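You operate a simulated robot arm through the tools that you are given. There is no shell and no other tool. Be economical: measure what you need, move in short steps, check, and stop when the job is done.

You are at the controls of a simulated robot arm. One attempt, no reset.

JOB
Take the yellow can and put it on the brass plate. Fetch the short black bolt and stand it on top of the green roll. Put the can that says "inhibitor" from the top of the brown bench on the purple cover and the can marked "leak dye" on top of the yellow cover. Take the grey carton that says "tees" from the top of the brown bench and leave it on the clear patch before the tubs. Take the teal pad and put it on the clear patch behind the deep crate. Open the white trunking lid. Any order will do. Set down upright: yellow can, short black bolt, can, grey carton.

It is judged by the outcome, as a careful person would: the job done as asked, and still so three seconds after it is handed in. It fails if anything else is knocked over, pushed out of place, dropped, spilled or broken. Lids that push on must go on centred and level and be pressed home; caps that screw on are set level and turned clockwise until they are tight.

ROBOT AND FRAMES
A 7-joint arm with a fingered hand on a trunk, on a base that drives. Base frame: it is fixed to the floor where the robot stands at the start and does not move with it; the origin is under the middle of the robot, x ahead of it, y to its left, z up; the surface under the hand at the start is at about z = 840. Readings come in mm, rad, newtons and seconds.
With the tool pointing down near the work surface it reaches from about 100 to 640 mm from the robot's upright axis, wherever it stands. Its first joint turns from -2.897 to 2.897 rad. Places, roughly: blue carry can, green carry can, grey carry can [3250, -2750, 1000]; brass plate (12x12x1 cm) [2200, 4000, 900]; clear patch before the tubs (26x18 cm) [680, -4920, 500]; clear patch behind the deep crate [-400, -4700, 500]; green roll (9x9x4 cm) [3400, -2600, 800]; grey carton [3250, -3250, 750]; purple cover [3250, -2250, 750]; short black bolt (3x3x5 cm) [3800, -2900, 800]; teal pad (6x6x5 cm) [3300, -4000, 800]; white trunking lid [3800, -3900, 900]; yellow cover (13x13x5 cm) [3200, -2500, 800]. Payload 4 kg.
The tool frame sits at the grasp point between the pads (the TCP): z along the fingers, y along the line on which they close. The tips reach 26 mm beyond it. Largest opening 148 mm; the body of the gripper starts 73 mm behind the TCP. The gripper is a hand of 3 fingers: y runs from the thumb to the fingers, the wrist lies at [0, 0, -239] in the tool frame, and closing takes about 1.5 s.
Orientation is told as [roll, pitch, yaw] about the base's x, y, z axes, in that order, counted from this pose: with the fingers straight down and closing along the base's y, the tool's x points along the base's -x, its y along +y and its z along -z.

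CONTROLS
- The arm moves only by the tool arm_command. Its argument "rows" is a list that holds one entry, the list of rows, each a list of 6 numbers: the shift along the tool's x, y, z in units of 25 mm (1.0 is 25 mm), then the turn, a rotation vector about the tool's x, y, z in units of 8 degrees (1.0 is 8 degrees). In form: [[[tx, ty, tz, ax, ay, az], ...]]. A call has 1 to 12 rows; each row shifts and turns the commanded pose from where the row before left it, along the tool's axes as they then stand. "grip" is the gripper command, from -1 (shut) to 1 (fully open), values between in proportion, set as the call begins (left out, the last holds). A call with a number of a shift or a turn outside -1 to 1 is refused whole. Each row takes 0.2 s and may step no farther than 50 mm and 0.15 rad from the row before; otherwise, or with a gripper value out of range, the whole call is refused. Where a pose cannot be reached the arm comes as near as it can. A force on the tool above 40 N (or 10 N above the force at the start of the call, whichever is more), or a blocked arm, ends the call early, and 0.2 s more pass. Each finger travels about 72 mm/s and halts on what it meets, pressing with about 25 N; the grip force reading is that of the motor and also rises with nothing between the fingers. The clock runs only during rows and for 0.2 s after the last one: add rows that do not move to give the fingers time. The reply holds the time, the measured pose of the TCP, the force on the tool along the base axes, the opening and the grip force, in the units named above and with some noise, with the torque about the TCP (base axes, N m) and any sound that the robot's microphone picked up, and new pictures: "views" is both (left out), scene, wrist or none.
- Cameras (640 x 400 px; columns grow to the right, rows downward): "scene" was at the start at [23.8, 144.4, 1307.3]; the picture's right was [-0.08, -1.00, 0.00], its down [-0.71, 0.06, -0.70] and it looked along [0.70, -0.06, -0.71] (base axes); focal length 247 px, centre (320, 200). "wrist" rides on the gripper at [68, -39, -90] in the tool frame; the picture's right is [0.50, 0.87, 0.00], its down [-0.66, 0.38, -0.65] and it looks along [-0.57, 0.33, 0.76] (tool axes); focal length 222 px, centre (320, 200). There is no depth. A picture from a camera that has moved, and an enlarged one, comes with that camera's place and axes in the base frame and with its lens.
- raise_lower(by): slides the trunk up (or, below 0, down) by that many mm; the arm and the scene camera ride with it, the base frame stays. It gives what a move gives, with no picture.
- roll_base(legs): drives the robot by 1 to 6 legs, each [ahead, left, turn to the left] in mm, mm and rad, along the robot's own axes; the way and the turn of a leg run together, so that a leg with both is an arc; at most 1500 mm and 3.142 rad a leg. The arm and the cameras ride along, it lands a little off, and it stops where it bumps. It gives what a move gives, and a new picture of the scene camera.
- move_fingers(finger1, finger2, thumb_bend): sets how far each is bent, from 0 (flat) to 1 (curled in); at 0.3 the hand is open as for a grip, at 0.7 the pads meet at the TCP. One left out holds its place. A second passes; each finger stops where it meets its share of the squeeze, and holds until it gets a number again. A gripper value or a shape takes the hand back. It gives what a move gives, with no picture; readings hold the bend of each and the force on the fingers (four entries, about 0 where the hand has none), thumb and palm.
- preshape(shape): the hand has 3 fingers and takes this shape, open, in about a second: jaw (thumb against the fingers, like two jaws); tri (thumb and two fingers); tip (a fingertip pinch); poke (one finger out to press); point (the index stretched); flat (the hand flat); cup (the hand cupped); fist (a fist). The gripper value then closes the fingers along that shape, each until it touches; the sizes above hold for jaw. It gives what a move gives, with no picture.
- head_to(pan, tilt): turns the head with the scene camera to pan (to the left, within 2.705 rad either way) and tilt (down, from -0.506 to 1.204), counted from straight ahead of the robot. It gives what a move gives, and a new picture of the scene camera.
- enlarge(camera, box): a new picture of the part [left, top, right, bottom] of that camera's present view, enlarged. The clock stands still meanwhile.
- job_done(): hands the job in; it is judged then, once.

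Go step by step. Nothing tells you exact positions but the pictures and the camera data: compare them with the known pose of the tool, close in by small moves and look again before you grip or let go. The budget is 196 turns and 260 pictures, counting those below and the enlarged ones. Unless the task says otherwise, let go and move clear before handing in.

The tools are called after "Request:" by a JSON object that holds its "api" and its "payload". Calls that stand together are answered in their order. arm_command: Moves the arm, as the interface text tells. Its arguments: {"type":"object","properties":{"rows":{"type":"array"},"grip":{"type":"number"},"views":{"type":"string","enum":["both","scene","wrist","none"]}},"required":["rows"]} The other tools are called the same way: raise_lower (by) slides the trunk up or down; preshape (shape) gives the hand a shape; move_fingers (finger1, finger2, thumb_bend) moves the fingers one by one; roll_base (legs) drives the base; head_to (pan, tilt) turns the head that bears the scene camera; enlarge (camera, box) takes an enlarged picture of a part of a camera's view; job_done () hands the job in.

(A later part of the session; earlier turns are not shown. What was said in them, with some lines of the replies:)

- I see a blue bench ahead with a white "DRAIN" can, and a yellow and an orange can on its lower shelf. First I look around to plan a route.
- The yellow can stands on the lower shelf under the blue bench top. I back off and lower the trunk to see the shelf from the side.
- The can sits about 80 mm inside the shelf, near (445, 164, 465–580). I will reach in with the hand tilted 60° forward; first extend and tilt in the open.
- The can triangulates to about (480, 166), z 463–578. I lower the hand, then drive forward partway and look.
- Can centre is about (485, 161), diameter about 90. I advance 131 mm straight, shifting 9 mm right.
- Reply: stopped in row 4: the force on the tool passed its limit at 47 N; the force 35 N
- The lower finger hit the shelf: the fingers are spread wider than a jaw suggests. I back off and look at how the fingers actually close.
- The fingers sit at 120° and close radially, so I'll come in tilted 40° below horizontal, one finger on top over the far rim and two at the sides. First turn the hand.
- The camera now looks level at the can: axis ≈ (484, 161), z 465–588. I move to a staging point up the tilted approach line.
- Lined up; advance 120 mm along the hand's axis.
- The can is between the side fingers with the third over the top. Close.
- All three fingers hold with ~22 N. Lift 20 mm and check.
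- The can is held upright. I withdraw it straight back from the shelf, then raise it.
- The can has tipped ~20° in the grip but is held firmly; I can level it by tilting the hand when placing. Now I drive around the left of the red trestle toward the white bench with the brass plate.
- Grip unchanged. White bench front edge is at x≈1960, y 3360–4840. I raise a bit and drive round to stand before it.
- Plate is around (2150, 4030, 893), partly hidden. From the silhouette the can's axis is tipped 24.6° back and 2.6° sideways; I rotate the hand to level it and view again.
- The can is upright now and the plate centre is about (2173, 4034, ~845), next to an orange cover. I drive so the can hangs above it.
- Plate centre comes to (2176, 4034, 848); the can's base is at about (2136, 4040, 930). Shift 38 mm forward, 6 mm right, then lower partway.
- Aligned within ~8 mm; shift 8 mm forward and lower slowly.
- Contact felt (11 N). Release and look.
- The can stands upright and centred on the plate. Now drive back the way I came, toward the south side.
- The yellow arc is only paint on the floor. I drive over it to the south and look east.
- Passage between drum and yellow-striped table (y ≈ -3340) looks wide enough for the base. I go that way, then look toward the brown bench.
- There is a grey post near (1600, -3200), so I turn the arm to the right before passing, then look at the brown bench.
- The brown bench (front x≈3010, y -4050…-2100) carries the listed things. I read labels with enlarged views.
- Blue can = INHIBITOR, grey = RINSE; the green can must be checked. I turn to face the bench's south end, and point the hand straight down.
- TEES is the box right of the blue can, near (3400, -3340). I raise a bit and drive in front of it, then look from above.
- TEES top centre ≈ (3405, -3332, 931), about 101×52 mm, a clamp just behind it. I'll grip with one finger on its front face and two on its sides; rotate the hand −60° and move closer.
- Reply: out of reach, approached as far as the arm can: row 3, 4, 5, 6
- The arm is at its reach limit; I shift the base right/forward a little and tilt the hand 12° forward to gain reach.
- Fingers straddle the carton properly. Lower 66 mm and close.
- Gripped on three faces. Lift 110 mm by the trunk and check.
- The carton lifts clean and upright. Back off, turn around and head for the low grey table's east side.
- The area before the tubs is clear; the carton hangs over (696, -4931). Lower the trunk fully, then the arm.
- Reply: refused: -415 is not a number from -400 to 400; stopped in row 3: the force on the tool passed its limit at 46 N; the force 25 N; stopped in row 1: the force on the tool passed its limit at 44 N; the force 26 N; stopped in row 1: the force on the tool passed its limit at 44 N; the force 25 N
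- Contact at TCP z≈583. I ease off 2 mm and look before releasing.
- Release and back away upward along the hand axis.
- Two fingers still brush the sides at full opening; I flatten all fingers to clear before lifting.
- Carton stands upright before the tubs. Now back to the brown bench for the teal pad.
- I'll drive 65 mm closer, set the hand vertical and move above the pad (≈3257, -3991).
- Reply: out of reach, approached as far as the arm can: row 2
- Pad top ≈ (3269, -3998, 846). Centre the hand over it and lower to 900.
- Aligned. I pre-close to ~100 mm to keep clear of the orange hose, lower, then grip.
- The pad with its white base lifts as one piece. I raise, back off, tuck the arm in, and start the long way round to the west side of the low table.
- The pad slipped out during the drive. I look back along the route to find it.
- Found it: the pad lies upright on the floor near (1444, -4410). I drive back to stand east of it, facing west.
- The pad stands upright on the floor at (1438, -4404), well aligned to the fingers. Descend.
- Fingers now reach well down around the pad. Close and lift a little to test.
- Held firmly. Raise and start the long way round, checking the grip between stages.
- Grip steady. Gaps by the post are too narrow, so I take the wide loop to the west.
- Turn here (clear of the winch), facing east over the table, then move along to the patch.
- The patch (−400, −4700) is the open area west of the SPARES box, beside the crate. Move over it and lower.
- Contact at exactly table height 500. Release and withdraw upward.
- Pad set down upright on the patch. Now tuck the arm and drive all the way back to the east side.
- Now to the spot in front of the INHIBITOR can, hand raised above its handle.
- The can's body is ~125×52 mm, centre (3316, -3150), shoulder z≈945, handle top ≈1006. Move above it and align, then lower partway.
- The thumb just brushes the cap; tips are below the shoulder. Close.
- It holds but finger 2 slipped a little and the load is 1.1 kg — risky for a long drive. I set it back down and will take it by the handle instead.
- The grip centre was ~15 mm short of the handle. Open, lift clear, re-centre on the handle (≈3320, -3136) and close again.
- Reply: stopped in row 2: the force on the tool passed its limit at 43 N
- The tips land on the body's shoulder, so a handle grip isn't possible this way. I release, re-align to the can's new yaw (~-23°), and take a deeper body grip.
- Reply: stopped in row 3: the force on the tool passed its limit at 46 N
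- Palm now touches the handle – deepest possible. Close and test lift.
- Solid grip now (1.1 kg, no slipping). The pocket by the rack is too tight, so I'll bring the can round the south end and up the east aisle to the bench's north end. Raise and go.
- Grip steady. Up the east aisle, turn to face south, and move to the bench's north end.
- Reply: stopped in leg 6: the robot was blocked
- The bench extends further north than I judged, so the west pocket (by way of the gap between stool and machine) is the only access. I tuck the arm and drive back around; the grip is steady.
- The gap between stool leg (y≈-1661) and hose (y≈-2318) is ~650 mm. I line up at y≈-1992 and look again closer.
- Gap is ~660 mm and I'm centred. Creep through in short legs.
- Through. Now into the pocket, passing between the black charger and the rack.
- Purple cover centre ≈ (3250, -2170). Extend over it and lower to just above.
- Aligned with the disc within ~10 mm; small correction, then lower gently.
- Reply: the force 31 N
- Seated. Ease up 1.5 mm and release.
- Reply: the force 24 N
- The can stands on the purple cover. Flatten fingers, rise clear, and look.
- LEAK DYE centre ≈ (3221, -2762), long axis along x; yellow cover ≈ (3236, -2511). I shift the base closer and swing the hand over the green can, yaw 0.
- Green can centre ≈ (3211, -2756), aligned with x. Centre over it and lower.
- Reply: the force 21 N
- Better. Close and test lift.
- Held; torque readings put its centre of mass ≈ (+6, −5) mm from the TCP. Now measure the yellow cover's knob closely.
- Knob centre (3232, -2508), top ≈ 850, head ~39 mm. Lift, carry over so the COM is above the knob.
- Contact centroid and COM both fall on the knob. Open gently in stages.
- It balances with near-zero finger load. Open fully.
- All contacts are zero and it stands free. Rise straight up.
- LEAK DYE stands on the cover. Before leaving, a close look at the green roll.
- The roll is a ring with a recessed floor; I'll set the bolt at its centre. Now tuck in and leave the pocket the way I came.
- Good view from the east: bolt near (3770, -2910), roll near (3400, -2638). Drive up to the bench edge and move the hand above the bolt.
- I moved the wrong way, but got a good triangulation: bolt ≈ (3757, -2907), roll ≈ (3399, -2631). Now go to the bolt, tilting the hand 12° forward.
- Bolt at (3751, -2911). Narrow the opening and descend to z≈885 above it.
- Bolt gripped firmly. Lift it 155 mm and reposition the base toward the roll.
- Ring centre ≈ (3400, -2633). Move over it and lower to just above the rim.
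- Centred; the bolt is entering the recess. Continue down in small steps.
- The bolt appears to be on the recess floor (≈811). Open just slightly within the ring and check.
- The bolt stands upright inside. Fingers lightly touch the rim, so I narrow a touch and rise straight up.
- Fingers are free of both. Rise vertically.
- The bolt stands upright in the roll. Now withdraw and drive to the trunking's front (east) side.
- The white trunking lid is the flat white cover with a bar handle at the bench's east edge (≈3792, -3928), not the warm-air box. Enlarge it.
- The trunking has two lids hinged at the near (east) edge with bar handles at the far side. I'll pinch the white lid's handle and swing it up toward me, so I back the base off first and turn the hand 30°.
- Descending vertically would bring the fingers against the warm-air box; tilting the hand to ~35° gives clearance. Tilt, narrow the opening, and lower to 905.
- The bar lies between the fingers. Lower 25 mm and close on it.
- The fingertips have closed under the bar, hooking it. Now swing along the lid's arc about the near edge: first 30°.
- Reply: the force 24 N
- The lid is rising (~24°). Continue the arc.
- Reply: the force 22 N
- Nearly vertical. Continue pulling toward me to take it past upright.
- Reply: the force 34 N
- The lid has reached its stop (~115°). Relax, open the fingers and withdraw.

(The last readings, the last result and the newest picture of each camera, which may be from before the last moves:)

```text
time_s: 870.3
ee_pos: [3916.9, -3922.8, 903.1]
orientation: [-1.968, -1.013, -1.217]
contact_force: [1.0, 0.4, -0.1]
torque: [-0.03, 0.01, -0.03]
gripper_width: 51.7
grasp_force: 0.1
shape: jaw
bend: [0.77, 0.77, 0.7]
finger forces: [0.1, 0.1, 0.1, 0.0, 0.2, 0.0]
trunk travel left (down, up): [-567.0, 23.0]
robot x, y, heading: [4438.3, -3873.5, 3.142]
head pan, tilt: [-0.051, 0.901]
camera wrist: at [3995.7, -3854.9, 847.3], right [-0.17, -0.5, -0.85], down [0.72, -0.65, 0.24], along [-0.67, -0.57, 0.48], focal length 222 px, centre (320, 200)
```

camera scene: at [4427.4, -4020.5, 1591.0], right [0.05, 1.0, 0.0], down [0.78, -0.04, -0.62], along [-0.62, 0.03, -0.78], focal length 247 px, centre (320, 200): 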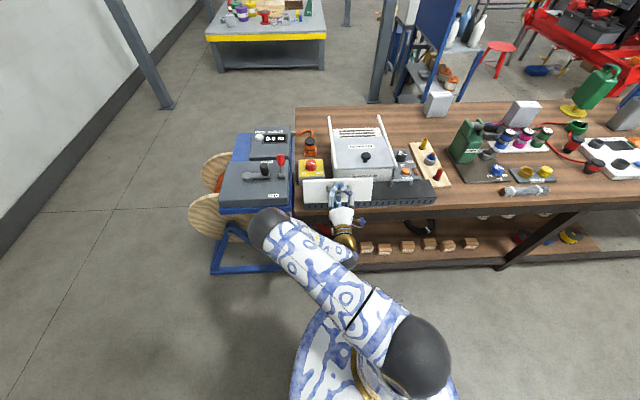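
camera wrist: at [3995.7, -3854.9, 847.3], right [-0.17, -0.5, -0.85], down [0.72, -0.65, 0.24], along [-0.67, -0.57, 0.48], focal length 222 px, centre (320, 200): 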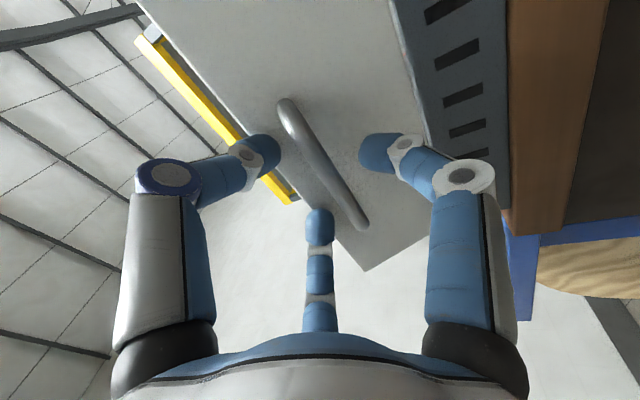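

Free. Withdraw and back away, then check.

Request:
{"api": "arm_command", "payload": {"rows": [[[0, 0, -0.6, 0, 0, 0], [0, 0, -1, 0, 0, 0], [0, 0, -1, 0, 0, 0], [0, 0, -1, 0, 0, 0], [0, 0, 0, 0, 0, 0]]], "views": "none"}}

Request:
{"api": "roll_base", "payload": {"legs": [[-400, 0, 0]]}}

Request:
{"api": "head_to", "payload": {"pan": -0.05, "tilt": 0.6}}

Request:
{"api": "enlarge", "payload": {"camera": "scene", "box": [200, 80, 480, 260]}}

```text
time_s: 871.5
ee_pos: [3998.7, -3922.4, 891.0]
orientation: [-2.004, -1.007, -1.187]
contact_force: [-0.6, -0.6, -0.4]
torque: [0.01, -0.02, 0.01]
gripper_width: 51.6
grasp_force: 0.1
shape: jaw
bend: [0.77, 0.77, 0.7]
finger forces: [0.0, 0.1, 0.0, 0.0, 0.0, 0.1]
trunk travel left (down, up): [-567.0, 23.0]
robot x, y, heading: [4439.3, -3874.2, 3.136]
head pan, tilt: [-0.051, 0.901]
```

```text
time_s: 874.0
ee_pos: [4388.4, -3924.1, 889.3]
orientation: [-2.003, -1.009, -1.179]
contact_force: [0.2, -0.5, -0.2]
torque: [0.02, 0.01, 0.02]
gripper_width: 51.5
grasp_force: 0.1
shape: jaw
bend: [0.77, 0.77, 0.7]
finger forces: [0.0, 0.0, 0.0, 0.0, 0.0, 0.1]
trunk travel left (down, up): [-567.0, 23.0]
robot x, y, heading: [4828.3, -3872.5, -3.138]
head pan, tilt: [-0.051, 0.901]
camera scene: at [4815.3, -4020.6, 1590.8], right [0.05, 1.0, 0.0], down [0.78, -0.04, -0.62], along [-0.62, 0.03, -0.78], focal length 247 px, centre (320, 200)
```

scene: 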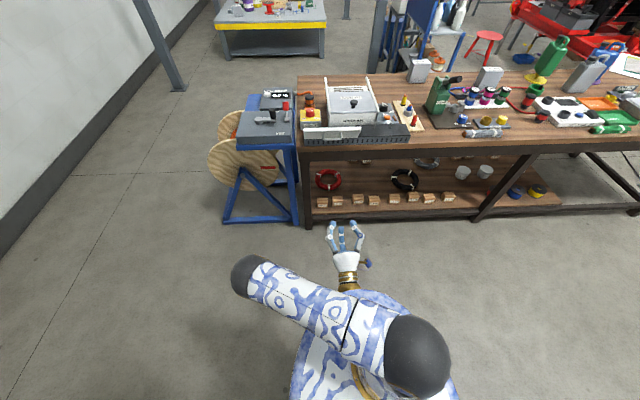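

```text
time_s: 874.8
ee_pos: [4387.2, -3924.2, 890.3]
orientation: [-2.006, -1.009, -1.177]
contact_force: [-0.3, 0.7, 0.6]
torque: [0.01, -0.02, -0.01]
gripper_width: 51.5
grasp_force: 0.0
shape: jaw
bend: [0.77, 0.77, 0.7]
finger forces: [0.0, 0.0, 0.0, 0.0, 0.0, 0.0]
trunk travel left (down, up): [-567.0, 23.0]
robot x, y, heading: [4825.7, -3874.6, -3.138]
head pan, tilt: [-0.051, 0.6]
camera scene: at [4802.3, -4020.0, 1615.5], right [0.05, 1.0, 0.0], down [0.56, -0.03, -0.82], along [-0.82, 0.04, -0.57], focal length 247 px, centre (320, 200)
```

scene: 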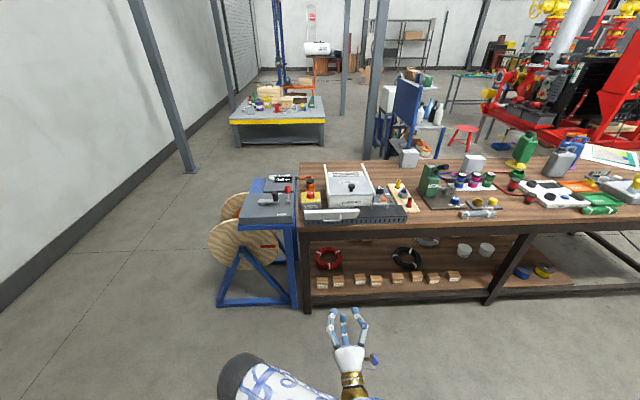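

```text
2.22 times, centred on (340, 170) of scene
camera zoom: at [4802.3, -4020.0, 1615.5], right [0.05, 1.0, 0.0], down [0.56, -0.03, -0.82], along [-0.82, 0.04, -0.57], focal length 549 px, centre (276, 267)
```

zoom: 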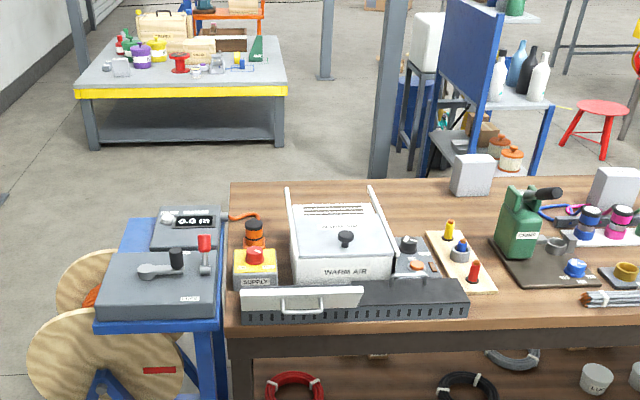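

The white trunking lid stays open. One check of the cans and the bolt.

Request:
{"api": "enlarge", "payload": {"camera": "scene", "box": [480, 110, 640, 220]}}

```text
3.64 times, centred on (560, 165) of scene
camera zoom: at [4802.3, -4020.0, 1615.5], right [0.05, 1.0, 0.0], down [0.56, -0.03, -0.82], along [-0.82, 0.04, -0.57], focal length 898 px, centre (-553, 327)
```

zoom: 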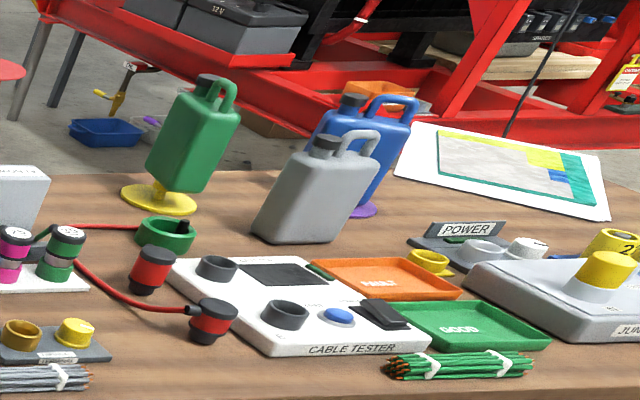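

Both cans stand on their covers, the bolt stands in the roll, the lid is open and the hand is clear. I hand the job in.

Request:
{"api": "job_done", "payload": {}}

```text
The job is handed in.
```

I handed the job in with all seven tasks carried out, but the teal pad fell from the gripper once on the way. It landed upright on the floor, and I picked it up again and set it on its patch.

- **Yellow can:** it stands upright on the brass plate.
- **Short black bolt:** it stands upright inside the green roll's recess, because the rim is only about 8 mm wide and too narrow to stand it on.
- **Inhibitor can:** it stands upright on the purple cover.
- **Leak dye can:** it stands upright on the yellow cover, balanced on the cover's knob.
- **Tees carton:** it stands upright on the clear patch before the tubs.
- **Teal pad:** it is on the clear patch behind the deep crate.
- **White trunking lid:** it is open to its stop and was staying open at my last look.

The base also bumped the brown bench once on its east side and stopped. I saw nothing knocked over or moved there.
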